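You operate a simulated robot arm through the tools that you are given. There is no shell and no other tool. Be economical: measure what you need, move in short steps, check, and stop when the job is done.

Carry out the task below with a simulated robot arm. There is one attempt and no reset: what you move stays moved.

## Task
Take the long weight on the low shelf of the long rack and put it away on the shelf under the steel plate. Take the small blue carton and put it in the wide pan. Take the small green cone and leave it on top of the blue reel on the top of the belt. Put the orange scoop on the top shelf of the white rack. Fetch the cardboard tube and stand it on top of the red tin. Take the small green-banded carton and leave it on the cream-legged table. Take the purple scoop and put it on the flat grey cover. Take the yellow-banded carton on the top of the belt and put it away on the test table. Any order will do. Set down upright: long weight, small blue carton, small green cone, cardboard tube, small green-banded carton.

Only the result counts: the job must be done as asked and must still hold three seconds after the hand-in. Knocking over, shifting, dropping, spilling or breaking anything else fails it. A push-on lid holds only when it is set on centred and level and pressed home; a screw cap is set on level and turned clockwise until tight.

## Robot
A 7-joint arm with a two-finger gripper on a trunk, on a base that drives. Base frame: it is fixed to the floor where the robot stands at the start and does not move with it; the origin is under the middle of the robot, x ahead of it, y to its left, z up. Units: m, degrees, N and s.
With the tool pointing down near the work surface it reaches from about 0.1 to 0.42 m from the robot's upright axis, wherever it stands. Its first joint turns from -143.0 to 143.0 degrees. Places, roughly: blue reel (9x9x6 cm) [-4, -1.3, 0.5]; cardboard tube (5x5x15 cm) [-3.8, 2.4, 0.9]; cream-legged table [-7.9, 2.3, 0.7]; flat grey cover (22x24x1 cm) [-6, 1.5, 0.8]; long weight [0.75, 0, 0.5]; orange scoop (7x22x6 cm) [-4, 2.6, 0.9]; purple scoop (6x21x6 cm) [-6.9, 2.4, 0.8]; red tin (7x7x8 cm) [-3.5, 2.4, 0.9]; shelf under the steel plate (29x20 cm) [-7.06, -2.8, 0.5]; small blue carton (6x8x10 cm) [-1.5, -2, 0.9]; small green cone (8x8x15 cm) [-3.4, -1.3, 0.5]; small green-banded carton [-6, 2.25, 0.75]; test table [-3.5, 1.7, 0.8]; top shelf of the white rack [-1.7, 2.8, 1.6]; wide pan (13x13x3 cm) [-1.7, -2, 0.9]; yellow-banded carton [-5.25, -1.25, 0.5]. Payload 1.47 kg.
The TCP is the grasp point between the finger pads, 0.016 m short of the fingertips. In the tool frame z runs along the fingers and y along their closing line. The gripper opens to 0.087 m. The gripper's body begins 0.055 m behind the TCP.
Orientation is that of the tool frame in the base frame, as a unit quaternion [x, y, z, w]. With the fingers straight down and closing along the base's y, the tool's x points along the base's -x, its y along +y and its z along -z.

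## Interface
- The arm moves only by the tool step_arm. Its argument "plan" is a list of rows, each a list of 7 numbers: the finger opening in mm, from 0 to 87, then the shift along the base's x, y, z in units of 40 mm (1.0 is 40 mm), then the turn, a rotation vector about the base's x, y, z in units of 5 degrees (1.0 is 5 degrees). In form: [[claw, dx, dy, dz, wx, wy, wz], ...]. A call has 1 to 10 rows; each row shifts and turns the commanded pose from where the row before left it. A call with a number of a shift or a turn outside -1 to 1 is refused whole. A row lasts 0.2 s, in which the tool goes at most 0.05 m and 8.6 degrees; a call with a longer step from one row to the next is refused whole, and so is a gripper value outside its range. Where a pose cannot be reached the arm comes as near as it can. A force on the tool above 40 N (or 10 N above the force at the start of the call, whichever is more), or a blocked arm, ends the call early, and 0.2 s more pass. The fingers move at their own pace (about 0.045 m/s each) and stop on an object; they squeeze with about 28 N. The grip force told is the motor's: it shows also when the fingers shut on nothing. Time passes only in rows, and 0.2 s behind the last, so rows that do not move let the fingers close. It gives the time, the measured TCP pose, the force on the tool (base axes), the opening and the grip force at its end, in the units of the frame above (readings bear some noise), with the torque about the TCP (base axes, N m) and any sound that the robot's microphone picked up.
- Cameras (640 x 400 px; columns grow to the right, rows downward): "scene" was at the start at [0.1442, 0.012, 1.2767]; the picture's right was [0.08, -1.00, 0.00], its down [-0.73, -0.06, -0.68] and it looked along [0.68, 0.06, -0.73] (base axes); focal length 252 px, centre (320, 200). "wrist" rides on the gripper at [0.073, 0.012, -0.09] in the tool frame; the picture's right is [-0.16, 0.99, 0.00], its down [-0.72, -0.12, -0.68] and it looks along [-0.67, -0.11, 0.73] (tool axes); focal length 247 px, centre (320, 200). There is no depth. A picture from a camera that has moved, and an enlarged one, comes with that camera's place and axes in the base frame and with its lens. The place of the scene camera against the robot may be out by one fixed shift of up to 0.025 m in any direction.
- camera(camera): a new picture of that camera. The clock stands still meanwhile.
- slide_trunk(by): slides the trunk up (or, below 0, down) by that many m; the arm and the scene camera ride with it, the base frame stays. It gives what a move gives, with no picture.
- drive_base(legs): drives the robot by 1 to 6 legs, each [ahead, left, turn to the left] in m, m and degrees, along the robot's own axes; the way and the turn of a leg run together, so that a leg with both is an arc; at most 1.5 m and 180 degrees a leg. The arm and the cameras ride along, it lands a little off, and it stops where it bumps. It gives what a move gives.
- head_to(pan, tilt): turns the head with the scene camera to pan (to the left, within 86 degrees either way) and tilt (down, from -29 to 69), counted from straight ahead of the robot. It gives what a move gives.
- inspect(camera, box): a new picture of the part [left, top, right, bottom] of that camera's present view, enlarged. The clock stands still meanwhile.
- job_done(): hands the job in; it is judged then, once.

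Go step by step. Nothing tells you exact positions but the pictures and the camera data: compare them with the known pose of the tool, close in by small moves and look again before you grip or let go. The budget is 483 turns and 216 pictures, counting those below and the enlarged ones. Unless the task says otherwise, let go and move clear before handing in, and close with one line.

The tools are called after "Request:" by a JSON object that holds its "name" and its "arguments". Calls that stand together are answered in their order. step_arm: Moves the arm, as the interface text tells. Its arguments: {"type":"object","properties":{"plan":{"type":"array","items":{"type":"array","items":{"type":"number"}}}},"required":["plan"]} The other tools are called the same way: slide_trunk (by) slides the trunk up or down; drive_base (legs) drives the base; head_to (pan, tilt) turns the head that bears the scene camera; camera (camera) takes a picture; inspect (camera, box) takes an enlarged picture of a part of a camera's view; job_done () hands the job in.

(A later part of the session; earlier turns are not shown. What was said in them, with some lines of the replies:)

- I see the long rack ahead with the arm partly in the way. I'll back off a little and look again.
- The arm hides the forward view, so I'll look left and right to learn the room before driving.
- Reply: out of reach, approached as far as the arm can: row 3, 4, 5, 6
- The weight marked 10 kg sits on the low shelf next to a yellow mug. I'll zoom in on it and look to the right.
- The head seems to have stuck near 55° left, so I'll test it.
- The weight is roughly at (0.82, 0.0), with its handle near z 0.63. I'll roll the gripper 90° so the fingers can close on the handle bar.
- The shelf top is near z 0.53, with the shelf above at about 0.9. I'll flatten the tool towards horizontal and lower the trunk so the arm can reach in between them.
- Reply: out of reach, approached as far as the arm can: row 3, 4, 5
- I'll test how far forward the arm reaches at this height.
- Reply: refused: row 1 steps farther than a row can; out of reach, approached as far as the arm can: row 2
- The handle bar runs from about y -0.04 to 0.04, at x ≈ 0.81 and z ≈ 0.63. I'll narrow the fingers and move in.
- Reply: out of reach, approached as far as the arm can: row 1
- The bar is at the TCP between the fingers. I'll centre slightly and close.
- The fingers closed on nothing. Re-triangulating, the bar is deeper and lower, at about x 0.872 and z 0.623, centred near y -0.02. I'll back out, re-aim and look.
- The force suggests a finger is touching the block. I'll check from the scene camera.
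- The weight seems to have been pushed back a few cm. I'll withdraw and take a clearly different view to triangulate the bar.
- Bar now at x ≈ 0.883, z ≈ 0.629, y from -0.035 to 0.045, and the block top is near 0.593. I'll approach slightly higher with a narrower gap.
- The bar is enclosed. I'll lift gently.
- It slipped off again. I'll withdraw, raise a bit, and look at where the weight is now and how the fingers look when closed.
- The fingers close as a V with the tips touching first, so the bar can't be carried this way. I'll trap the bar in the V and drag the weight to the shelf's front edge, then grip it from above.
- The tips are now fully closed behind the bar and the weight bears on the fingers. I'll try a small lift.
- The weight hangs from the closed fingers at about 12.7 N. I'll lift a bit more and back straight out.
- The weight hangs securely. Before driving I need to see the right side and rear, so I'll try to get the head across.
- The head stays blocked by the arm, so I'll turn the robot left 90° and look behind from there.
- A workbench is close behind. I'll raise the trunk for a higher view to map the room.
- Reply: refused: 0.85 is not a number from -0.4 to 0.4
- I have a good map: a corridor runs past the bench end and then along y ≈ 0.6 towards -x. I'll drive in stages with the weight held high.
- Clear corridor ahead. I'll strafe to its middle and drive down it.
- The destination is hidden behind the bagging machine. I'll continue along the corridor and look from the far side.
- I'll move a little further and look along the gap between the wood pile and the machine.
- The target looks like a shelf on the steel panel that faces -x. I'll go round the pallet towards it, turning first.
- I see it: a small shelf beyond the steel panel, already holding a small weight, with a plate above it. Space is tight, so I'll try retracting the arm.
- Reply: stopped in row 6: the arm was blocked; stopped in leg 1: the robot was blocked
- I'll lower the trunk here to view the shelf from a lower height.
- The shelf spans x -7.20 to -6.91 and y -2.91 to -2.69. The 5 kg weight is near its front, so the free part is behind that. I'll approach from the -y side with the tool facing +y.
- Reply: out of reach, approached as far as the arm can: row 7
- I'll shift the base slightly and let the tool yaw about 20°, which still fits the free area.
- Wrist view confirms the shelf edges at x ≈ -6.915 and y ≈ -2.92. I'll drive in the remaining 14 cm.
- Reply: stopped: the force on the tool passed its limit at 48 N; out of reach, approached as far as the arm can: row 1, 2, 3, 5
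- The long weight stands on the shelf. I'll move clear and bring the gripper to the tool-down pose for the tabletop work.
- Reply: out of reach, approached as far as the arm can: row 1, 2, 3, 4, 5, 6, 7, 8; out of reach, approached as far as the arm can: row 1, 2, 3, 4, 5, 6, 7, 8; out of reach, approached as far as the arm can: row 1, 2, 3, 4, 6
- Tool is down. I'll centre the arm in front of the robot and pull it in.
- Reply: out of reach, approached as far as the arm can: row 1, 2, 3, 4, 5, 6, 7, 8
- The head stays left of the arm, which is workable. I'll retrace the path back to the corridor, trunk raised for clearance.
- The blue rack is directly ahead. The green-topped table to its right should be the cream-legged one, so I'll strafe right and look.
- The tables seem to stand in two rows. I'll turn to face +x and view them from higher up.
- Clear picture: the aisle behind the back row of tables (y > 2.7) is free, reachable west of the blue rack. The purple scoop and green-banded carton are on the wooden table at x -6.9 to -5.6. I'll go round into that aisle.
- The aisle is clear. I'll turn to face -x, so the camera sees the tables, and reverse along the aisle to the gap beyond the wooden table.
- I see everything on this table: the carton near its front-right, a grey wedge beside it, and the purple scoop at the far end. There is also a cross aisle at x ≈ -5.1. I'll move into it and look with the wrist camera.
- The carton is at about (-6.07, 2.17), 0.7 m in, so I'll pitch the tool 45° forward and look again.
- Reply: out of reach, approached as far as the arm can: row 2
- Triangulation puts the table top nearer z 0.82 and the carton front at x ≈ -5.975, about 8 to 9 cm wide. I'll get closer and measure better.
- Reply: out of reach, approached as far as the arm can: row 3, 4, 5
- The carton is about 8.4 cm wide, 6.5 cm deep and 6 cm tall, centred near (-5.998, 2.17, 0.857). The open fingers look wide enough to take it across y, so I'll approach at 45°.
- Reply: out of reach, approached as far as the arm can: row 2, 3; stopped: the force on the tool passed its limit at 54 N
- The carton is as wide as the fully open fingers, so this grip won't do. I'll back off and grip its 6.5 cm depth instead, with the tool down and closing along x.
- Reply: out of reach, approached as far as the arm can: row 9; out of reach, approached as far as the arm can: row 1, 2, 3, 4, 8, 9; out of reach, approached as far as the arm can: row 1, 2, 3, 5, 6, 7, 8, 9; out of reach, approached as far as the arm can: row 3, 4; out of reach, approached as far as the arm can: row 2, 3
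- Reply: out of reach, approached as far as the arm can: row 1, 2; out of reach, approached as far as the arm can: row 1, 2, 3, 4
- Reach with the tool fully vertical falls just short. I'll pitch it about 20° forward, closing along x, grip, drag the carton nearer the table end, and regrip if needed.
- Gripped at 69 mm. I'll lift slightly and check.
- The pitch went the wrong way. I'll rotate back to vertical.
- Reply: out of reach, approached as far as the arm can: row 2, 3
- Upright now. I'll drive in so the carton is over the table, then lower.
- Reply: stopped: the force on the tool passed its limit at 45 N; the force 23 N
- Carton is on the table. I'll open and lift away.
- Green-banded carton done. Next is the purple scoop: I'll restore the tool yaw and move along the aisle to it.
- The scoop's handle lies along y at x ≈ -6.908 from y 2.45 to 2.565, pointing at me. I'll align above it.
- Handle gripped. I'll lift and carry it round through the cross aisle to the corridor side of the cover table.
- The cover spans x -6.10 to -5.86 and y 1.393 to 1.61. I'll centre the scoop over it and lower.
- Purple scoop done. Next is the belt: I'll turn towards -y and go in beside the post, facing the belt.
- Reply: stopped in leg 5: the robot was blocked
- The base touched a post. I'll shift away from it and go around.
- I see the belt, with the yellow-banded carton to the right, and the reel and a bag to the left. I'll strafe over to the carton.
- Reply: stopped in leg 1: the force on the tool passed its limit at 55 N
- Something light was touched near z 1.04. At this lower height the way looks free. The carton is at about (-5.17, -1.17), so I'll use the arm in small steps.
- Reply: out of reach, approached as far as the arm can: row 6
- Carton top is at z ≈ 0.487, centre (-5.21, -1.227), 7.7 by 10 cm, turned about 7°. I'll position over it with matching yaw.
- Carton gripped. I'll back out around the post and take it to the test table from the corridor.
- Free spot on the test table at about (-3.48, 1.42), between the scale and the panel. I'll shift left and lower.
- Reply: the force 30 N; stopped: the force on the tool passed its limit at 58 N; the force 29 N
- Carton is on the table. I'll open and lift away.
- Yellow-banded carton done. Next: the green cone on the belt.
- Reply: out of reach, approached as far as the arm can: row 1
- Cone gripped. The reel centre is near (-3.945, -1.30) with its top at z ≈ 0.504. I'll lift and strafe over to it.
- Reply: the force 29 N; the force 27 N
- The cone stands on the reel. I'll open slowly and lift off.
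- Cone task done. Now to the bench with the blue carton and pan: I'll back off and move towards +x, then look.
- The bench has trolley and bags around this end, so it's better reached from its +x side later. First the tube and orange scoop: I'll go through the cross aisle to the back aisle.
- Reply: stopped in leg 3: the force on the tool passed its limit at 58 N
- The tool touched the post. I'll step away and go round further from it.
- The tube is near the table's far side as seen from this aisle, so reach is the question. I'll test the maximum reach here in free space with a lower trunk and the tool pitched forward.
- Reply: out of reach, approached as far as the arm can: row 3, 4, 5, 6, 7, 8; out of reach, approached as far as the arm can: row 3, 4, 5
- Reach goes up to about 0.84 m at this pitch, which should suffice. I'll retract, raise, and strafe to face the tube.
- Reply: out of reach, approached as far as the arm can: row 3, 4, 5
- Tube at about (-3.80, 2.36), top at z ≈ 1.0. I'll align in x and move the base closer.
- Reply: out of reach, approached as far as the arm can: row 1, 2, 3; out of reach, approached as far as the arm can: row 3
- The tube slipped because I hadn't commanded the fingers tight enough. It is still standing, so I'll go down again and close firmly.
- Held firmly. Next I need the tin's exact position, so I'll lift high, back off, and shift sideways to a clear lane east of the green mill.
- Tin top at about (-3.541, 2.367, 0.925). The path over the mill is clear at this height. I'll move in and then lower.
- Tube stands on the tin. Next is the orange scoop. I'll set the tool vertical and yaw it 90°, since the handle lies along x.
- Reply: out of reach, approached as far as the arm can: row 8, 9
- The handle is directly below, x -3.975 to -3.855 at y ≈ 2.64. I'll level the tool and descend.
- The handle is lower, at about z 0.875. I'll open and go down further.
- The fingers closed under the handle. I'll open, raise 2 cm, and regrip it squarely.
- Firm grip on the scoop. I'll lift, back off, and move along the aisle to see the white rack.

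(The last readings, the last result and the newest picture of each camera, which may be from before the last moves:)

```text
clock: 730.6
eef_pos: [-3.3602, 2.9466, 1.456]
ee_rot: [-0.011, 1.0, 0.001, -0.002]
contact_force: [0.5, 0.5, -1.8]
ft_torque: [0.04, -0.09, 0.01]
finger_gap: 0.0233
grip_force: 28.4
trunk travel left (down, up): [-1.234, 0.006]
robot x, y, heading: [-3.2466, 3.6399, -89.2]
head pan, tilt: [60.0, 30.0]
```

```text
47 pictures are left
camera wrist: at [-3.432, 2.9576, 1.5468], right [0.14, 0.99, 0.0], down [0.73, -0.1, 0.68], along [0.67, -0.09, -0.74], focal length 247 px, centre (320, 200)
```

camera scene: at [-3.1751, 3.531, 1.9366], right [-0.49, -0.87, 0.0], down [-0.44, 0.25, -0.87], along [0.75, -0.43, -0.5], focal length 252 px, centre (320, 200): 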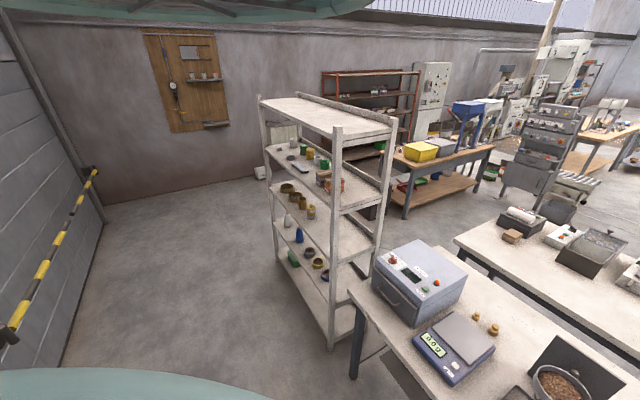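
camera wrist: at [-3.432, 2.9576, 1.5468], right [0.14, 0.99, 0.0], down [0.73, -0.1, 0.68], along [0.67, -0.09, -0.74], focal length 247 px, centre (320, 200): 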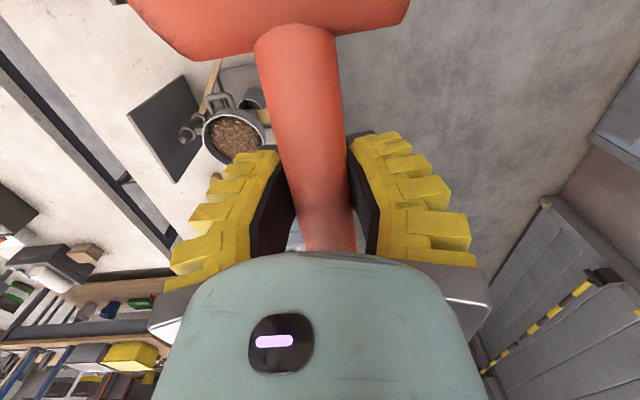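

The white rack's open side faces this aisle. Its top is about x -2.23 to -1.04, y 2.585 to 2.90, z ≈ 1.6. I need more height, so I'll test raising the arm.

Request:
{"name": "step_arm", "arguments": {"plan": [[5, 0, 0.2, 0.9, 0, 0, 0], [5, 0, 0.2, 0.9, 0, 0, 0], [5, 0, 0.2, 0.9, 0, 0, 0], [5, 0, 0.2, 0.9, 0, 0, 0], [5, 0, 0, 0.9, 0, 0, 0], [5, 0, 0, 0.9, 0, 0, 0], [5, 0, 0, 0, 0, 0, 0]]}}

```text
clock: 732.2
eef_pos: [-3.3614, 2.9712, 1.6742]
ee_rot: [-0.011, 1.0, 0.002, -0.001]
contact_force: [-0.3, 0.4, -1.1]
ft_torque: [0.03, -0.12, 0.0]
finger_gap: 0.0234
grip_force: 27.7
out of reach, approached as far as the arm can: row 4
trunk travel left (down, up): [-1.234, 0.006]
robot x, y, heading: [-3.2515, 3.6357, -89.4]
head pan, tilt: [60.0, 30.0]
```

Request:
{"name": "step_arm", "arguments": {"plan": [[5, 0, 0, 0.9, 0, 0, 0], [5, 0, 0, 0.9, 0, 0, 0], [5, 0, 0, 0.5, 0, 0, 0], [5, 0, 0, 0, 0, 0, 0]]}}

Request:
{"name": "drive_base", "arguments": {"legs": [[0, 0.75, 0], [0, 0.75, 0]]}}

Request:
{"name": "camera", "arguments": {"camera": "wrist"}}

```text
clock: 733.2
eef_pos: [-3.3676, 2.952, 1.724]
ee_rot: [-0.012, 1.0, 0.001, -0.002]
contact_force: [-1.1, 0.0, -0.9]
ft_torque: [-0.03, -0.09, -0.01]
finger_gap: 0.0234
grip_force: 28.1
out of reach, approached as far as the arm can: row 2, 3
trunk travel left (down, up): [-1.234, 0.006]
robot x, y, heading: [-3.2498, 3.6405, -89.4]
head pan, tilt: [60.0, 30.0]
```

```text
clock: 740.9
eef_pos: [-1.8585, 2.9814, 1.7235]
ee_rot: [-0.023, 1.0, 0.0, -0.002]
contact_force: [-0.1, -0.6, -1.1]
ft_torque: [0.02, -0.1, 0.0]
finger_gap: 0.0238
grip_force: 28.2
trunk travel left (down, up): [-1.234, 0.006]
robot x, y, heading: [-1.758, 3.6733, -87.9]
head pan, tilt: [60.0, 30.0]
```

```text
46 pictures are left
camera wrist: at [-1.931, 2.9895, 1.8133], right [0.11, 0.99, 0.0], down [0.73, -0.08, 0.68], along [0.67, -0.07, -0.74], focal length 247 px, centre (320, 200)
```

wrist: 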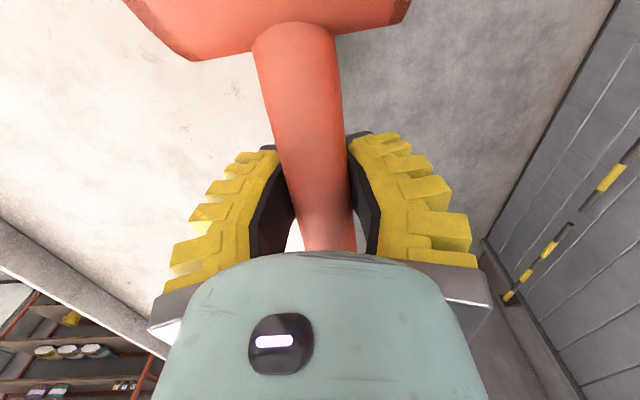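

Request:
{"name": "drive_base", "arguments": {"legs": [[0.12, 0, -2]]}}

Request:
{"name": "camera", "arguments": {"camera": "wrist"}}

Request:
{"name": "camera", "arguments": {"camera": "scene"}}

```text
clock: 742.1
eef_pos: [-1.8791, 2.8651, 1.7219]
ee_rot: [-0.007, 1.0, 0.002, -0.002]
contact_force: [-0.2, 0.2, -1.1]
ft_torque: [-0.01, -0.1, 0.0]
finger_gap: 0.0237
grip_force: 27.4
trunk travel left (down, up): [-1.234, 0.006]
robot x, y, heading: [-1.7541, 3.5547, -89.9]
head pan, tilt: [60.0, 30.0]
```

```text
45 pictures are left
camera wrist: at [-1.9516, 2.8758, 1.8133], right [0.14, 0.99, 0.0], down [0.73, -0.11, 0.68], along [0.67, -0.1, -0.74], focal length 247 px, centre (320, 200)
```

wrist: 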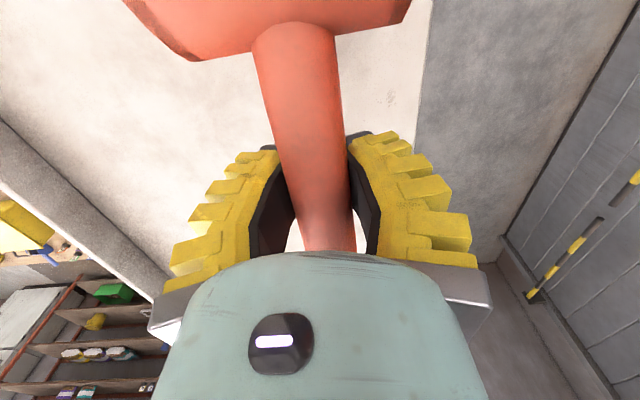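

```text
44 pictures are left
camera scene: at [-1.682, 3.443, 1.9366], right [-0.5, -0.87, 0.0], down [-0.43, 0.25, -0.87], along [0.75, -0.43, -0.5], focal length 252 px, centre (320, 200)
```

scene: 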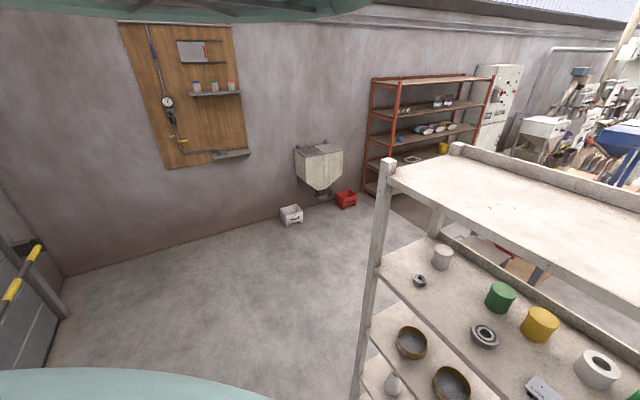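

The rack top spans y ≈ 2.60 to 2.94, below the scoop. I'll move 10 cm further in and lower to contact.

Request:
{"name": "drive_base", "arguments": {"legs": [[0.1, 0, 0]]}}

Request:
{"name": "slide_trunk", "arguments": {"by": -0.025}}

Request:
{"name": "slide_trunk", "arguments": {"by": -0.015}}

Request:
{"name": "camera", "arguments": {"camera": "wrist"}}

```text
clock: 743.3
eef_pos: [-1.8797, 2.7658, 1.7235]
ee_rot: [-0.008, 1.0, 0.001, -0.002]
contact_force: [0.6, 0.0, -2.0]
ft_torque: [-0.01, -0.1, -0.03]
finger_gap: 0.0237
grip_force: 27.9
trunk travel left (down, up): [-1.234, 0.006]
robot x, y, heading: [-1.7551, 3.4496, -90.2]
head pan, tilt: [60.0, 30.0]
```

```text
clock: 744.0
eef_pos: [-1.8786, 2.7671, 1.6975]
ee_rot: [-0.007, 1.0, 0.001, -0.002]
contact_force: [-0.8, 0.6, -1.0]
ft_torque: [0.03, -0.13, 0.0]
finger_gap: 0.0239
grip_force: 28.1
trunk travel left (down, up): [-1.209, 0.031]
robot x, y, heading: [-1.7539, 3.452, -89.8]
head pan, tilt: [60.0, 30.0]
```

```text
clock: 744.6
eef_pos: [-1.8783, 2.7662, 1.6847]
ee_rot: [-0.008, 1.0, 0.001, -0.001]
contact_force: [1.0, -0.1, -1.7]
ft_torque: [-0.01, -0.13, -0.04]
finger_gap: 0.0237
grip_force: 27.9
trunk travel left (down, up): [-1.194, 0.046]
robot x, y, heading: [-1.7583, 3.456, -90.0]
head pan, tilt: [60.0, 30.0]
```

```text
43 pictures are left
camera wrist: at [-1.951, 2.7766, 1.7734], right [0.14, 0.99, 0.0], down [0.73, -0.11, 0.68], along [0.67, -0.1, -0.74], focal length 247 px, centre (320, 200)
```

wrist: 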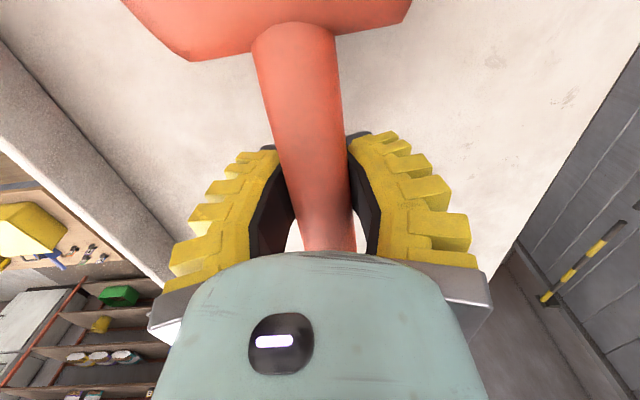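

Request:
{"name": "slide_trunk", "arguments": {"by": -0.012}}

Request:
{"name": "slide_trunk", "arguments": {"by": -0.01}}

Request:
{"name": "slide_trunk", "arguments": {"by": -0.006}}

```text
clock: 745.2
eef_pos: [-1.8791, 2.7666, 1.6715]
ee_rot: [-0.009, 1.0, 0.001, -0.002]
contact_force: [0.5, 0.4, -1.7]
ft_torque: [-0.01, -0.11, 0.0]
finger_gap: 0.024
grip_force: 27.7
trunk travel left (down, up): [-1.182, 0.058]
robot x, y, heading: [-1.7539, 3.4517, -90.1]
head pan, tilt: [60.0, 30.0]
```

```text
clock: 745.8
eef_pos: [-1.8795, 2.767, 1.662]
ee_rot: [-0.007, 1.0, 0.001, -0.001]
contact_force: [-0.7, -0.5, -1.5]
ft_torque: [-0.01, -0.1, 0.02]
finger_gap: 0.0238
grip_force: 27.7
trunk travel left (down, up): [-1.172, 0.068]
robot x, y, heading: [-1.7554, 3.4541, -89.7]
head pan, tilt: [60.0, 30.0]
```

```text
clock: 746.4
eef_pos: [-1.8792, 2.7663, 1.6553]
ee_rot: [-0.007, 1.0, 0.001, -0.002]
contact_force: [-0.1, -0.6, -1.6]
ft_torque: [0.0, -0.12, 0.02]
finger_gap: 0.0237
grip_force: 28.1
trunk travel left (down, up): [-1.166, 0.074]
robot x, y, heading: [-1.7534, 3.4531, -89.9]
head pan, tilt: [60.0, 30.0]
```

Request:
{"name": "slide_trunk", "arguments": {"by": -0.006}}

Request:
{"name": "slide_trunk", "arguments": {"by": -0.005}}

Request:
{"name": "slide_trunk", "arguments": {"by": -0.005}}

```text
clock: 746.9
eef_pos: [-1.879, 2.7654, 1.6499]
ee_rot: [-0.009, 1.0, 0.001, -0.002]
contact_force: [-0.4, 1.0, -0.6]
ft_torque: [0.02, 0.0, 0.01]
finger_gap: 0.0078
grip_force: 13.8
trunk travel left (down, up): [-1.16, 0.08]
robot x, y, heading: [-1.7578, 3.4531, -90.0]
head pan, tilt: [60.0, 30.0]
```

```text
clock: 747.5
eef_pos: [-1.8785, 2.7661, 1.6438]
ee_rot: [-0.008, 1.0, 0.0, -0.001]
contact_force: [-0.1, 0.0, -1.1]
ft_torque: [0.01, -0.14, -0.01]
finger_gap: 0.0056
grip_force: 28.3
trunk travel left (down, up): [-1.155, 0.085]
robot x, y, heading: [-1.7506, 3.4552, -90.2]
head pan, tilt: [60.0, 30.0]
```

```text
clock: 748.0
eef_pos: [-1.878, 2.7671, 1.6403]
ee_rot: [-0.008, 1.0, 0.001, -0.002]
contact_force: [-0.2, -0.5, -1.3]
ft_torque: [-0.03, -0.09, 0.04]
finger_gap: 0.0059
grip_force: 27.7
trunk travel left (down, up): [-1.15, 0.09]
robot x, y, heading: [-1.7527, 3.457, -90.1]
head pan, tilt: [60.0, 30.0]
```

Request:
{"name": "camera", "arguments": {"camera": "wrist"}}

```text
42 pictures are left
camera wrist: at [-1.951, 2.7767, 1.7292], right [0.14, 0.99, 0.0], down [0.73, -0.11, 0.68], along [0.67, -0.1, -0.73], focal length 247 px, centre (320, 200)
```

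wrist: 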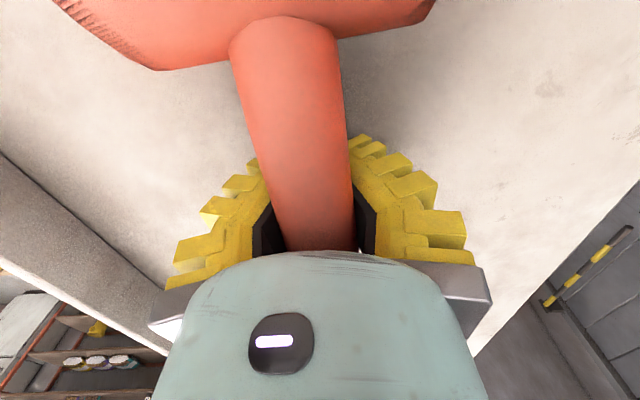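

Request:
{"name": "step_arm", "arguments": {"plan": [[20, 0, 0, 0, 0, 0, 0], [40, 0, 0, 0, 0, 0, 0], [60, 0, 0, 0, 0, 0, 0], [60, 0, 0, 0, 0, 0, 0]]}}

Request:
{"name": "slide_trunk", "arguments": {"by": 0.085}}

Request:
{"name": "camera", "arguments": {"camera": "wrist"}}

```text
clock: 749.0
eef_pos: [-1.88, 2.7664, 1.6403]
ee_rot: [-0.008, 1.0, 0.001, -0.002]
contact_force: [-0.1, -0.4, -1.1]
ft_torque: [0.01, 0.0, 0.0]
finger_gap: 0.0646
grip_force: 3.0
trunk travel left (down, up): [-1.15, 0.09]
robot x, y, heading: [-1.7568, 3.4541, -90.0]
head pan, tilt: [60.0, 30.0]
```

```text
clock: 750.2
eef_pos: [-1.8786, 2.7665, 1.7248]
ee_rot: [-0.008, 1.0, 0.001, -0.002]
contact_force: [-0.1, -0.4, -0.1]
ft_torque: [-0.01, 0.0, -0.05]
finger_gap: 0.0644
grip_force: 3.2
trunk travel left (down, up): [-1.235, 0.005]
robot x, y, heading: [-1.7617, 3.4531, -89.6]
head pan, tilt: [60.0, 30.0]
```

```text
41 pictures are left
camera wrist: at [-1.9509, 2.7766, 1.8143], right [0.14, 0.99, 0.0], down [0.73, -0.11, 0.68], along [0.67, -0.1, -0.74], focal length 247 px, centre (320, 200)
```

wrist: 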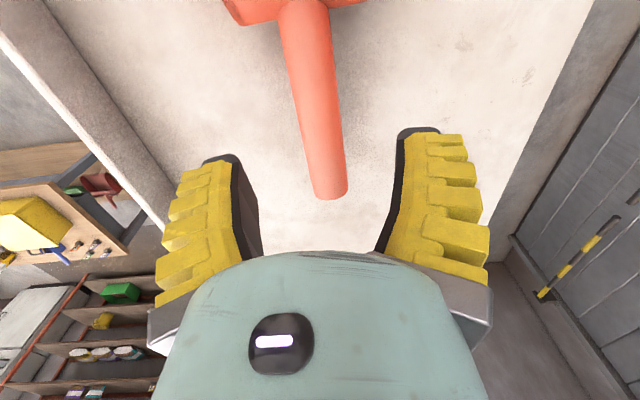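

Orange scoop is on the rack. Last task: the blue carton. I'll go east around the rack and south past the start position to the bench's +x side.

Request:
{"name": "drive_base", "arguments": {"legs": [[-0.3, 0, 0], [0, 0.8, 0], [0, 0.8, 0], [1.2, 0, 0], [1.2, 0, 0]]}}

Request:
{"name": "head_to", "arguments": {"pan": 75, "tilt": 30}}

Request:
{"name": "camera", "arguments": {"camera": "wrist"}}

```text
clock: 771.3
eef_pos: [-0.3334, 0.6904, 1.7236]
ee_rot: [0.004, 1.0, 0.001, -0.002]
contact_force: [0.6, 0.1, -0.1]
ft_torque: [-0.01, -0.03, -0.03]
finger_gap: 0.0648
grip_force: 3.3
trunk travel left (down, up): [-1.235, 0.005]
robot x, y, heading: [-0.1949, 1.3733, -91.3]
head pan, tilt: [60.0, 30.0]
```

```text
clock: 772.1
eef_pos: [-0.3339, 0.691, 1.7242]
ee_rot: [0.004, 1.0, 0.002, -0.002]
contact_force: [-0.1, 0.4, -0.9]
ft_torque: [0.01, 0.02, 0.03]
finger_gap: 0.0648
grip_force: 3.4
trunk travel left (down, up): [-1.235, 0.005]
robot x, y, heading: [-0.1949, 1.3771, -91.4]
head pan, tilt: [75.0, 30.0]
```

```text
40 pictures are left
camera wrist: at [-0.4056, 0.7037, 1.8145], right [0.17, 0.99, 0.0], down [0.72, -0.12, 0.68], along [0.67, -0.11, -0.74], focal length 247 px, centre (320, 200)
```

wrist: 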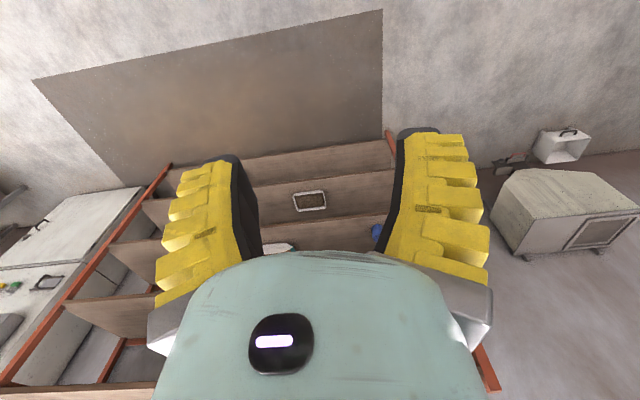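

Request:
{"name": "drive_base", "arguments": {"legs": [[1.0, 0, 1.3], [0.95, 0, 0], [0, 0, -90]]}}

Request:
{"name": "camera", "arguments": {"camera": "scene"}}

```text
clock: 785.6
eef_pos: [-0.8769, -0.4456, 1.7261]
ee_rot: [0.703, 0.711, 0.002, -0.001]
contact_force: [0.0, -0.1, -0.4]
ft_torque: [0.0, 0.02, 0.02]
finger_gap: 0.0646
grip_force: 3.8
trunk travel left (down, up): [-1.235, 0.005]
robot x, y, heading: [-0.1902, -0.5724, 180.1]
head pan, tilt: [75.0, 30.0]
```

```text
39 pictures are left
camera scene: at [-0.2876, -0.6535, 1.9376], right [-0.97, 0.26, 0.0], down [0.13, 0.48, -0.87], along [-0.23, -0.84, -0.5], focal length 252 px, centre (320, 200)
```

scene: 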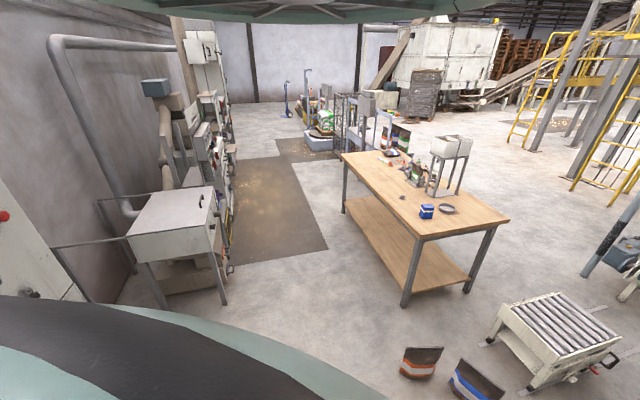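

Request:
{"name": "inspect", "arguments": {"camera": "scene", "box": [380, 150, 520, 250]}}

```text
4.00 times, centred on (450, 200) of scene
camera zoom: at [-0.2876, -0.6535, 1.9376], right [-0.97, 0.26, 0.0], down [0.13, 0.48, -0.87], along [-0.23, -0.84, -0.5], focal length 1009 px, centre (-200, 200)
```

zoom: 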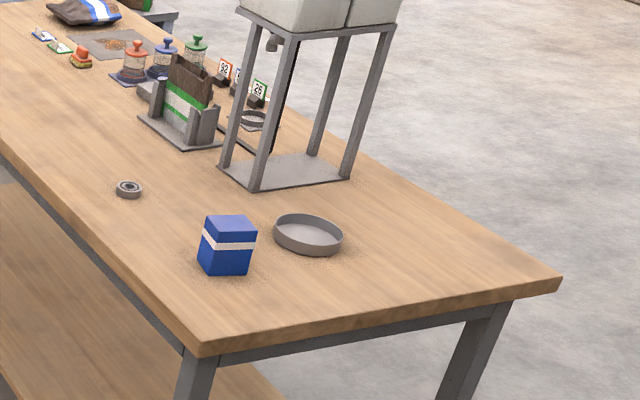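

The carton stands near the north-east corner of the bench, with the pan just behind it. I'll approach from the +x side.

Request:
{"name": "drive_base", "arguments": {"legs": [[0.4, 0, 0], [0, 0.75, 0], [0, 0.75, 0]]}}

Request:
{"name": "step_arm", "arguments": {"plan": [[80, 0, 0, -0.9, 0, 0, 0], [80, 0, 0, -0.9, 0, 0, 0], [80, 0, 0, -0.9, 0, 0, 0], [80, 0, 0, -0.9, 0, 0, 0], [80, 0, 0, -0.9, 0, 0, 0], [80, 0, 0, -0.9, 0, 0, 0], [80, 0, 0, -0.9, 0, 0, 0], [80, 0, 0, 0, 0, 0, 0]]}}

Request:
{"name": "slide_trunk", "arguments": {"by": -0.25}}

Request:
{"name": "camera", "arguments": {"camera": "wrist"}}

```text
clock: 795.5
eef_pos: [-1.2719, -1.9658, 1.7244]
ee_rot: [0.697, 0.717, 0.003, 0.0]
contact_force: [0.5, 0.8, 0.1]
ft_torque: [-0.02, 0.03, -0.02]
finger_gap: 0.0646
grip_force: 3.0
trunk travel left (down, up): [-1.235, 0.005]
robot x, y, heading: [-0.5796, -2.0744, -179.2]
head pan, tilt: [75.0, 30.0]
```

```text
clock: 797.3
eef_pos: [-1.2711, -1.9641, 1.4709]
ee_rot: [0.696, 0.718, 0.001, 0.0]
contact_force: [-0.1, -0.2, -0.1]
ft_torque: [0.02, -0.02, -0.03]
finger_gap: 0.0818
grip_force: 1.3
trunk travel left (down, up): [-1.235, 0.005]
robot x, y, heading: [-0.5815, -2.0801, -179.3]
head pan, tilt: [75.0, 30.0]
```

```text
clock: 799.9
eef_pos: [-1.2729, -1.9646, 1.2206]
ee_rot: [0.697, 0.717, 0.001, -0.001]
contact_force: [0.4, -0.2, -0.4]
ft_torque: [-0.01, -0.04, -0.02]
finger_gap: 0.0817
grip_force: 1.2
trunk travel left (down, up): [-0.985, 0.255]
robot x, y, heading: [-0.5851, -2.0781, -179.0]
head pan, tilt: [75.0, 30.0]
```

```text
37 pictures are left
camera wrist: at [-1.262, -1.892, 1.3109], right [0.99, -0.13, 0.0], down [-0.1, -0.73, 0.68], along [-0.09, -0.67, -0.74], focal length 247 px, centre (320, 200)
```

wrist: 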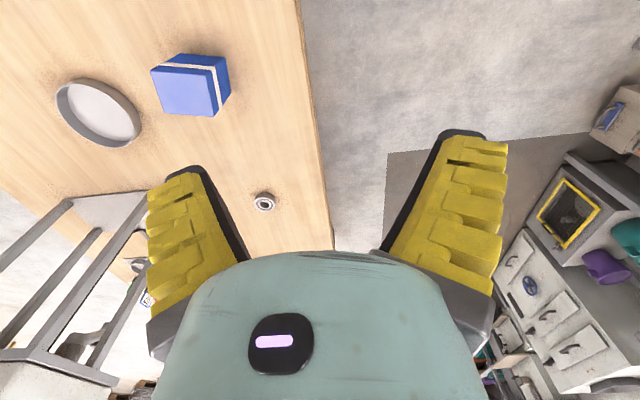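

Request:
{"name": "inspect", "arguments": {"camera": "wrist", "box": [30, 30, 270, 180]}}

```text
2.67 times, centred on (150, 105) of wrist
camera zoom: at [-1.262, -1.892, 1.3109], right [0.99, -0.13, 0.0], down [-0.1, -0.73, 0.68], along [-0.09, -0.67, -0.74], focal length 659 px, centre (773, 453)
```

zoom: 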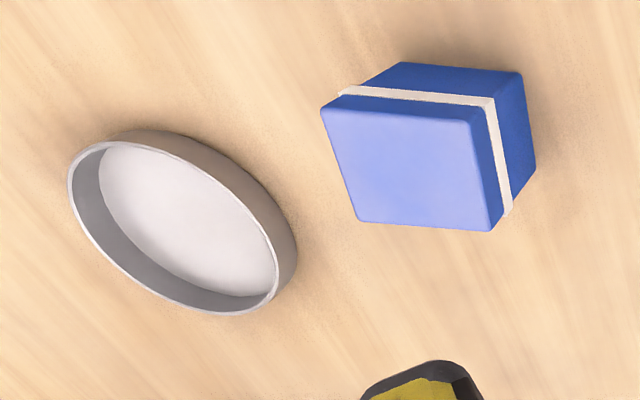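

Carton top centre is (-1.475, -1.997) at z ≈ 0.94, 7.6 by 5.8 cm, turned about 11°. The pan centre is (-1.693, -2.03). I'll yaw the tool to close across the short side.

Request:
{"name": "step_arm", "arguments": {"plan": [[80, 0.6, 0, 0, 0, 0, -1], [80, 0.6, 0, 0, 0, 0, -1], [80, 0.6, 0, 0, 0, 0, -1], [80, 0.6, 0, 0, 0, 0, -1], [80, 0, 0, 0, 0, 0, -1], [80, 0, 0, 0, 0, 0, -1], [80, 0, 0, 0, 0, 0, -1], [80, 0, 0, 0, 0, 0, -1], [80, 0, 0, 0, 0, 0, -1], [80, 0, 0, 0, 0, 0, -1]]}}

Request:
{"name": "step_arm", "arguments": {"plan": [[80, 0, 0, 0, 0, 0, -1], [80, 0, 0, 0, 0, 0, -1], [80, 0, 0, 0, 0, 0, -1], [80, 0, 0, 0, 0, 0, -1], [80, 0, 0, 0, 0, 0, -1], [80, 0, 0, 0, 0, 0, -1], [80, 0, 0, 0, 0, 0, -1], [80, 0, 0, 0, 0, 0, -1], [80, 0, 0, 0, 0, 0, -1], [80, 0, 0, 0, 0, 0, -1]]}}

Request:
{"name": "drive_base", "arguments": {"legs": [[0.36, 0, -0.8]]}}

Request:
{"name": "camera", "arguments": {"camera": "wrist"}}

```text
clock: 802.1
eef_pos: [-1.1938, -1.9612, 1.2063]
ee_rot: [0.935, 0.355, 0.002, 0.0]
contact_force: [-0.9, 0.6, -0.5]
ft_torque: [0.01, 0.03, -0.02]
finger_gap: 0.0815
grip_force: 1.3
out of reach, approached as far as the arm can: row 3, 4
trunk travel left (down, up): [-0.985, 0.255]
robot x, y, heading: [-0.5798, -2.0793, -178.9]
head pan, tilt: [75.0, 30.0]
```

```text
clock: 804.3
eef_pos: [-1.1931, -1.9602, 1.2061]
ee_rot: [0.997, -0.073, 0.002, 0.0]
contact_force: [-0.3, 0.3, -0.2]
ft_torque: [-0.01, -0.03, 0.02]
finger_gap: 0.0816
grip_force: 1.3
trunk travel left (down, up): [-0.985, 0.255]
robot x, y, heading: [-0.5802, -2.0793, -179.2]
head pan, tilt: [75.0, 30.0]
```

```text
clock: 806.6
eef_pos: [-1.5549, -1.9562, 1.2053]
ee_rot: [0.997, -0.078, 0.003, 0.001]
contact_force: [-0.3, 0.0, -0.7]
ft_torque: [0.02, -0.04, 0.0]
finger_gap: 0.0818
grip_force: 1.5
trunk travel left (down, up): [-0.985, 0.255]
robot x, y, heading: [-0.9452, -2.0823, -179.7]
head pan, tilt: [75.0, 30.0]
```

```text
35 pictures are left
camera wrist: at [-1.4847, -1.9785, 1.2958], right [-0.31, -0.95, 0.0], down [-0.7, 0.23, 0.68], along [-0.64, 0.21, -0.74], focal length 247 px, centre (320, 200)
```

wrist: 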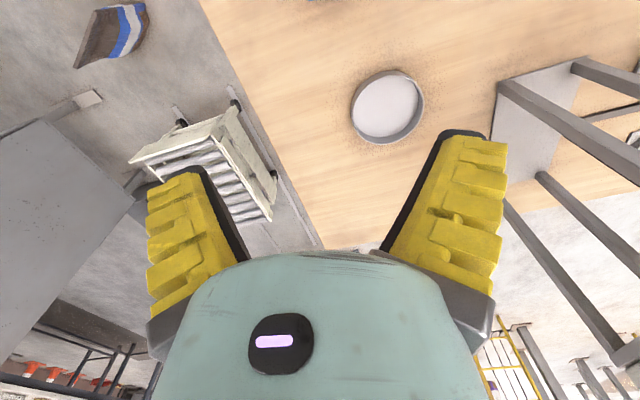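

Request:
{"name": "step_arm", "arguments": {"plan": [[87, 0.5, -0.5, 0, 0, 0, 0], [87, 0.5, -0.5, 0, 0, 0, 0], [87, 0.5, 0, 0, 0, 0, 0], [87, 0.5, 0, 0, 0, 0, 0], [87, 0, 0, 0, 0, 0, 0]]}}

Request:
{"name": "slide_trunk", "arguments": {"by": -0.1}}

Request:
{"name": "camera", "arguments": {"camera": "wrist"}}

```text
clock: 807.8
eef_pos: [-1.5509, -1.9779, 1.1941]
ee_rot: [0.997, -0.079, 0.003, 0.002]
contact_force: [0.3, 0.5, 0.4]
ft_torque: [-0.01, 0.02, -0.04]
finger_gap: 0.087
grip_force: 0.1
out of reach, approached as far as the arm can: row 1, 2, 3, 4
trunk travel left (down, up): [-0.985, 0.255]
robot x, y, heading: [-0.9469, -2.0825, -180.0]
head pan, tilt: [75.0, 30.0]
```

```text
clock: 809.2
eef_pos: [-1.5532, -1.9791, 1.0946]
ee_rot: [0.997, -0.079, 0.001, 0.0]
contact_force: [0.6, 0.4, -0.5]
ft_torque: [0.0, 0.01, -0.03]
finger_gap: 0.0868
grip_force: 0.1
trunk travel left (down, up): [-0.885, 0.355]
robot x, y, heading: [-0.9443, -2.0854, -180.2]
head pan, tilt: [75.0, 30.0]
```

```text
34 pictures are left
camera wrist: at [-1.482, -2.0012, 1.1851], right [-0.31, -0.95, 0.0], down [-0.7, 0.23, 0.68], along [-0.64, 0.21, -0.74], focal length 247 px, centre (320, 200)
```

wrist: 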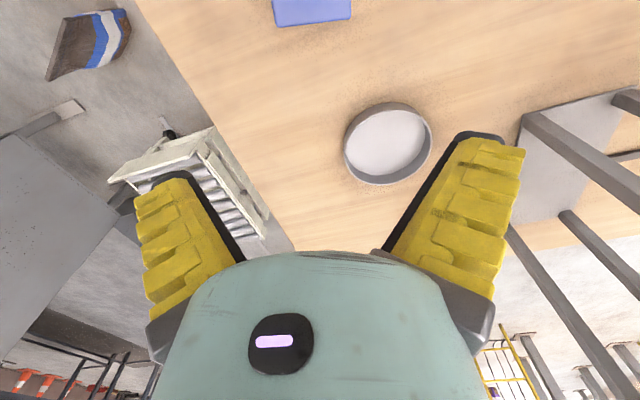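

Request:
{"name": "drive_base", "arguments": {"legs": [[-0.082, 0.017, 0]]}}

Request:
{"name": "slide_trunk", "arguments": {"by": -0.06}}

Request:
{"name": "camera", "arguments": {"camera": "wrist"}}

```text
clock: 810.2
eef_pos: [-1.4693, -1.9965, 1.0949]
ee_rot: [0.997, -0.077, 0.003, 0.001]
contact_force: [-0.3, -0.1, 0.3]
ft_torque: [-0.01, 0.01, -0.01]
finger_gap: 0.087
grip_force: 0.2
trunk travel left (down, up): [-0.885, 0.355]
robot x, y, heading: [-0.8627, -2.0999, -179.5]
head pan, tilt: [75.0, 30.0]
```

```text
clock: 811.2
eef_pos: [-1.4703, -1.9969, 1.0344]
ee_rot: [0.997, -0.077, 0.001, 0.001]
contact_force: [0.4, -0.8, 0.5]
ft_torque: [0.05, -0.01, 0.01]
finger_gap: 0.0869
grip_force: 0.0
trunk travel left (down, up): [-0.825, 0.415]
robot x, y, heading: [-0.8612, -2.1021, -179.4]
head pan, tilt: [75.0, 30.0]
```

```text
33 pictures are left
camera wrist: at [-1.3996, -2.0191, 1.1251], right [-0.31, -0.95, 0.0], down [-0.7, 0.23, 0.68], along [-0.64, 0.21, -0.74], focal length 247 px, centre (320, 200)
```

wrist: 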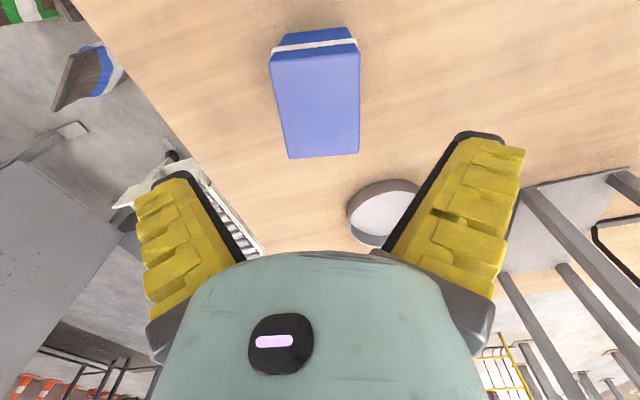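

Request:
{"name": "slide_trunk", "arguments": {"by": -0.13}}

Request:
{"name": "step_arm", "arguments": {"plan": [[60, 0, 0, 0, 0, 0, 0], [30, 0, 0, 0, 0, 0, 0], [30, 0, 0, 0, 0, 0, 0], [30, 0, 0, 0, 0, 0, 0]]}}

Request:
{"name": "slide_trunk", "arguments": {"by": 0.15}}

Request:
{"name": "camera", "arguments": {"camera": "wrist"}}

```text
clock: 812.7
eef_pos: [-1.4737, -1.9949, 0.9099]
ee_rot: [0.997, -0.078, -0.003, 0.0]
contact_force: [2.2, -1.2, 20.6]
ft_torque: [0.02, 0.13, -0.19]
finger_gap: 0.0806
grip_force: 11.6
trunk travel left (down, up): [-0.697, 0.543]
robot x, y, heading: [-0.8647, -2.1005, -179.6]
head pan, tilt: [75.0, 30.0]
stopped: the force on the tool passed its limit at 46 N (the readings are from after the stop); the commanded pose is now the measured one
```

```text
clock: 813.8
eef_pos: [-1.4751, -1.9958, 0.911]
ee_rot: [0.997, -0.079, -0.002, 0.0]
contact_force: [8.2, -3.5, 35.5]
ft_torque: [-0.15, -0.12, -0.23]
finger_gap: 0.069
grip_force: 28.7
trunk travel left (down, up): [-0.697, 0.543]
robot x, y, heading: [-0.8645, -2.0971, -179.7]
head pan, tilt: [75.0, 30.0]
stopped in row 4: the force on the tool passed its limit at 41 N (the readings are from after the stop); the commanded pose is now the measured one
```

```text
clock: 815.5
eef_pos: [-1.4713, -1.9949, 1.0573]
ee_rot: [0.997, -0.078, 0.001, 0.0]
contact_force: [-0.1, -0.3, -0.7]
ft_torque: [0.01, 0.02, 0.01]
finger_gap: 0.0656
grip_force: 27.7
trunk travel left (down, up): [-0.847, 0.393]
robot x, y, heading: [-0.8622, -2.0993, -179.7]
head pan, tilt: [75.0, 30.0]
```

```text
32 pictures are left
camera wrist: at [-1.4005, -2.018, 1.1479], right [-0.31, -0.95, 0.0], down [-0.7, 0.23, 0.68], along [-0.65, 0.21, -0.73], focal length 247 px, centre (320, 200)
```

wrist: 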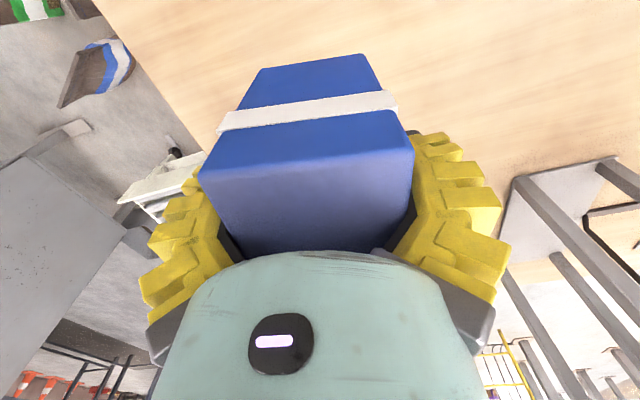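

Carton gripped and lifted. I'll move over the pan.

Request:
{"name": "drive_base", "arguments": {"legs": [[0.16, 0.035, 0]]}}

Request:
{"name": "step_arm", "arguments": {"plan": [[30, -0.7, 0, 0, 0, 0, 0], [30, -0.65, 0, 0, 0, 0, 0], [30, 0, 0, 0, 0, 0, 0]]}}

Request:
{"name": "camera", "arguments": {"camera": "wrist"}}

```text
clock: 816.9
eef_pos: [-1.6297, -2.0297, 1.0571]
ee_rot: [0.997, -0.079, 0.001, 0.0]
contact_force: [0.2, -0.4, -1.3]
ft_torque: [-0.03, 0.03, 0.03]
finger_gap: 0.0653
grip_force: 27.7
trunk travel left (down, up): [-0.847, 0.393]
robot x, y, heading: [-1.0234, -2.1309, -179.8]
head pan, tilt: [75.0, 30.0]
```

```text
clock: 817.7
eef_pos: [-1.6843, -2.0293, 1.057]
ee_rot: [0.997, -0.08, 0.001, -0.001]
contact_force: [-1.1, 0.0, -0.4]
ft_torque: [-0.01, 0.01, -0.03]
finger_gap: 0.0655
grip_force: 27.8
trunk travel left (down, up): [-0.847, 0.393]
robot x, y, heading: [-1.0188, -2.1367, -179.8]
head pan, tilt: [75.0, 30.0]
```

```text
31 pictures are left
camera wrist: at [-1.614, -2.0522, 1.1473], right [-0.31, -0.95, 0.0], down [-0.7, 0.23, 0.68], along [-0.65, 0.21, -0.73], focal length 247 px, centre (320, 200)
```

wrist: 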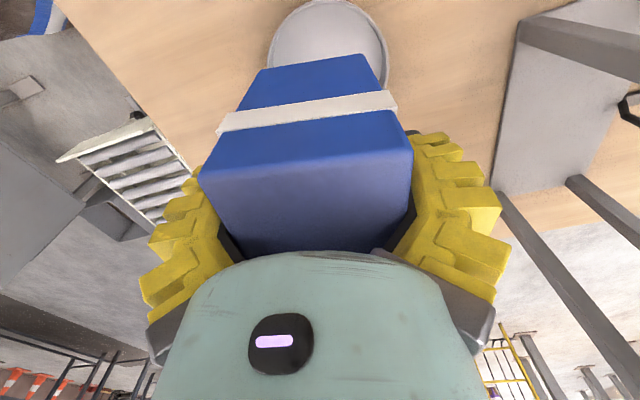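

Request:
{"name": "step_arm", "arguments": {"plan": [[30, -0.3, -0.2, 0, 0, 0, 0], [30, 0, 0, 0, 0, 0, 0]]}}

Request:
{"name": "slide_trunk", "arguments": {"by": -0.095}}

Request:
{"name": "camera", "arguments": {"camera": "wrist"}}

```text
clock: 818.3
eef_pos: [-1.6969, -2.0377, 1.0576]
ee_rot: [0.997, -0.079, 0.001, 0.0]
contact_force: [0.2, -0.2, -1.0]
ft_torque: [0.01, -0.01, 0.01]
finger_gap: 0.0653
grip_force: 28.1
trunk travel left (down, up): [-0.847, 0.393]
robot x, y, heading: [-1.0225, -2.1325, -179.6]
head pan, tilt: [75.0, 30.0]
```

```text
clock: 819.6
eef_pos: [-1.6961, -2.037, 0.9638]
ee_rot: [0.997, -0.079, -0.001, 0.0]
contact_force: [0.4, 0.1, -1.2]
ft_torque: [-0.02, 0.04, 0.0]
finger_gap: 0.0652
grip_force: 27.7
trunk travel left (down, up): [-0.752, 0.488]
robot x, y, heading: [-1.0208, -2.1361, -179.6]
head pan, tilt: [75.0, 30.0]
```

```text
30 pictures are left
camera wrist: at [-1.6256, -2.0602, 1.053], right [-0.31, -0.95, 0.0], down [-0.7, 0.23, 0.68], along [-0.65, 0.21, -0.73], focal length 247 px, centre (320, 200)
```

wrist: 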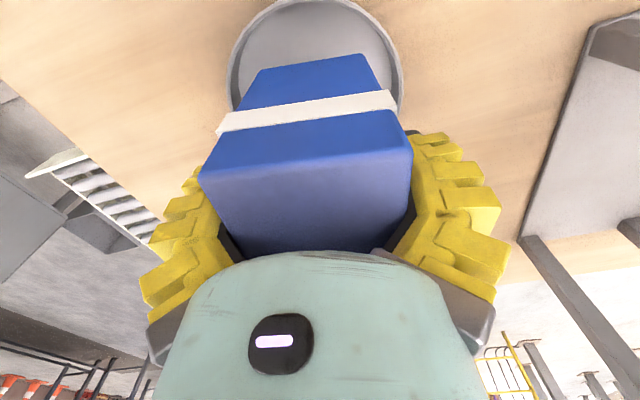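

Well centred over the pan. Lowering to contact.

Request:
{"name": "slide_trunk", "arguments": {"by": -0.03}}

Request:
{"name": "slide_trunk", "arguments": {"by": -0.008}}

Request:
{"name": "slide_trunk", "arguments": {"by": -0.006}}

Request:
{"name": "camera", "arguments": {"camera": "wrist"}}

```text
clock: 820.4
eef_pos: [-1.6968, -2.0368, 0.9329]
ee_rot: [0.997, -0.079, 0.0, 0.0]
contact_force: [-0.7, -0.6, -0.3]
ft_torque: [-0.02, 0.01, -0.02]
finger_gap: 0.0651
grip_force: 28.6
trunk travel left (down, up): [-0.722, 0.518]
robot x, y, heading: [-1.0182, -2.1335, -179.6]
head pan, tilt: [75.0, 30.0]
```

```text
clock: 820.9
eef_pos: [-1.6962, -2.0374, 0.9259]
ee_rot: [0.997, -0.08, 0.001, -0.001]
contact_force: [0.0, -0.9, -0.9]
ft_torque: [-0.03, -0.02, -0.01]
finger_gap: 0.0648
grip_force: 28.3
trunk travel left (down, up): [-0.714, 0.526]
robot x, y, heading: [-1.0213, -2.1376, -179.6]
head pan, tilt: [75.0, 30.0]
```

```text
clock: 821.5
eef_pos: [-1.696, -2.0372, 0.918]
ee_rot: [0.997, -0.079, 0.001, -0.001]
contact_force: [0.6, 0.2, -1.1]
ft_torque: [-0.02, 0.0, 0.02]
finger_gap: 0.0652
grip_force: 27.5
trunk travel left (down, up): [-0.708, 0.532]
robot x, y, heading: [-1.0203, -2.1337, -179.8]
head pan, tilt: [75.0, 30.0]
```

```text
29 pictures are left
camera wrist: at [-1.6255, -2.0602, 1.0088], right [-0.31, -0.95, 0.0], down [-0.7, 0.23, 0.68], along [-0.65, 0.21, -0.73], focal length 247 px, centre (320, 200)
```

wrist: 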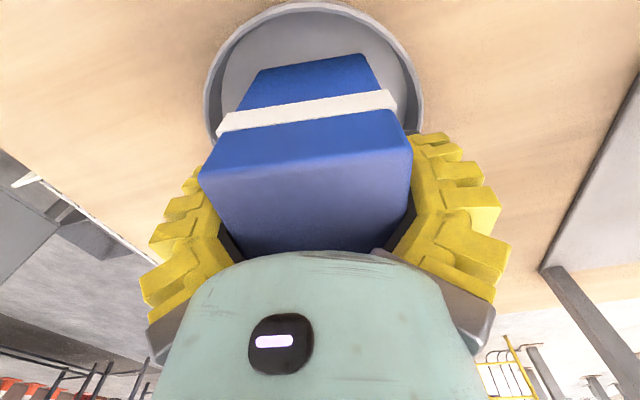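

Request:
{"name": "slide_trunk", "arguments": {"by": -0.006}}

Request:
{"name": "slide_trunk", "arguments": {"by": -0.005}}

Request:
{"name": "slide_trunk", "arguments": {"by": -0.005}}

```text
clock: 822.2
eef_pos: [-1.701, -2.0359, 0.9161]
ee_rot: [0.997, -0.08, -0.003, -0.002]
contact_force: [1.8, -1.1, 14.0]
ft_torque: [-0.05, 0.07, -0.02]
finger_gap: 0.0647
grip_force: 28.0
trunk travel left (down, up): [-0.703, 0.537]
robot x, y, heading: [-1.021, -2.1379, -179.7]
head pan, tilt: [75.0, 30.0]
stopped: the force on the tool passed its limit at 40 N (the readings are from after the stop); the commanded pose is now the measured one
```

```text
clock: 822.6
eef_pos: [-1.7003, -2.0361, 0.9169]
ee_rot: [0.997, -0.08, -0.003, -0.002]
contact_force: [-1.1, -1.6, 11.4]
ft_torque: [-0.11, 0.14, 0.0]
finger_gap: 0.0645
grip_force: 27.7
trunk travel left (down, up): [-0.701, 0.539]
robot x, y, heading: [-1.0207, -2.1346, -179.6]
head pan, tilt: [75.0, 30.0]
stopped: the force on the tool passed its limit at 47 N (the readings are from after the stop); the commanded pose is now the measured one
```

```text
clock: 823.0
eef_pos: [-1.7019, -2.0362, 0.9169]
ee_rot: [0.997, -0.08, -0.003, -0.002]
contact_force: [-0.5, -1.5, 12.4]
ft_torque: [-0.18, 0.12, -0.03]
finger_gap: 0.0648
grip_force: 27.7
trunk travel left (down, up): [-0.698, 0.542]
robot x, y, heading: [-1.0202, -2.1356, -180.0]
head pan, tilt: [75.0, 30.0]
stopped: the force on the tool passed its limit at 48 N (the readings are from after the stop); the commanded pose is now the measured one
```

Contact made: the carton stands on the pan floor. I'll open and lift away.

Request:
{"name": "step_arm", "arguments": {"plan": [[75, 0, 0, 0, 0, 0, 0], [87, 0, 0, 0, 0, 0, 0], [87, 0, 0, 0, 0, 0, 0], [87, 0, 0, 0, 0, 0, 0]]}}

Request:
{"name": "slide_trunk", "arguments": {"by": 0.2}}

Request:
{"name": "camera", "arguments": {"camera": "wrist"}}

```text
clock: 824.0
eef_pos: [-1.6999, -2.0353, 0.9169]
ee_rot: [0.997, -0.08, -0.002, -0.002]
contact_force: [-3.4, -0.7, 10.5]
ft_torque: [-0.01, -0.07, 0.0]
finger_gap: 0.0885
grip_force: 5.1
trunk travel left (down, up): [-0.698, 0.542]
robot x, y, heading: [-1.0197, -2.1343, -179.7]
head pan, tilt: [75.0, 30.0]
```

```text
clock: 826.1
eef_pos: [-1.6977, -2.0368, 1.1147]
ee_rot: [0.997, -0.08, 0.0, -0.001]
contact_force: [-0.4, 0.0, -0.3]
ft_torque: [0.03, -0.01, 0.0]
finger_gap: 0.087
grip_force: 0.1
trunk travel left (down, up): [-0.898, 0.342]
robot x, y, heading: [-1.0204, -2.1347, -179.6]
head pan, tilt: [75.0, 30.0]
```

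```text
28 pictures are left
camera wrist: at [-1.6273, -2.0592, 1.204], right [-0.31, -0.95, 0.0], down [-0.7, 0.23, 0.68], along [-0.65, 0.22, -0.73], focal length 247 px, centre (320, 200)
```

wrist: 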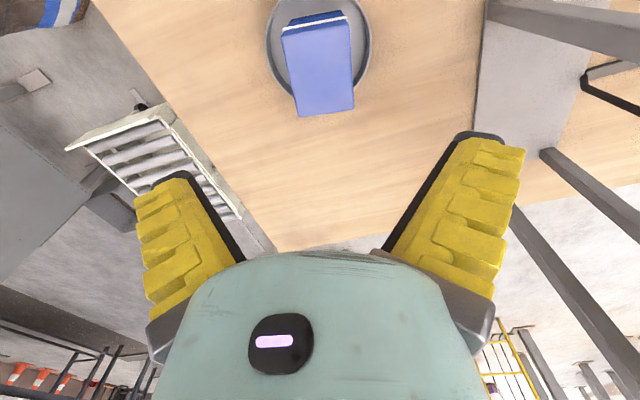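

The carton stands in the pan. I'll back clear and hand in.

Request:
{"name": "drive_base", "arguments": {"legs": [[-0.3, 0, 0]]}}

Request:
{"name": "inspect", "arguments": {"camera": "wrist", "box": [200, 0, 440, 260]}}

```text
clock: 828.2
eef_pos: [-1.398, -2.035, 1.1148]
ee_rot: [0.997, -0.08, -0.001, -0.002]
contact_force: [0.6, 0.2, -0.4]
ft_torque: [-0.02, 0.0, -0.01]
finger_gap: 0.0871
grip_force: 0.2
trunk travel left (down, up): [-0.898, 0.342]
robot x, y, heading: [-0.7208, -2.1302, -179.7]
head pan, tilt: [75.0, 30.0]
```

```text
1.54 times, centred on (320, 130) of wrist
camera zoom: at [-1.327, -2.0582, 1.2041], right [-0.31, -0.95, 0.0], down [-0.7, 0.23, 0.68], along [-0.65, 0.22, -0.73], focal length 380 px, centre (320, 308)
```

zoom: 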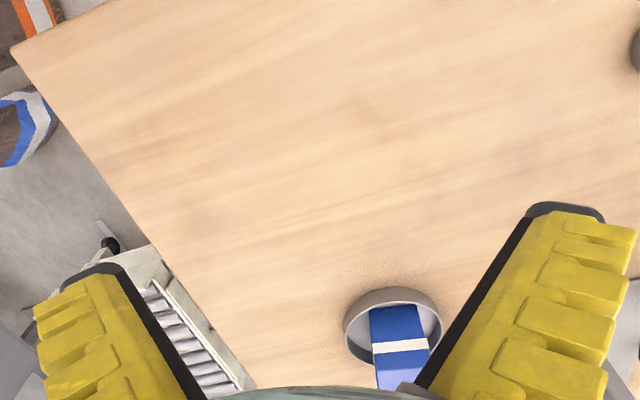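

All eight items are placed and the gripper is clear, so I'm handing in.

Request:
{"name": "job_done", "arguments": {}}

```text
The job is handed in.
```

The job is handed in: all eight items are where you asked, and each looked right in the last picture I took of it, though I did not go back to re-check the earlier ones at the end.
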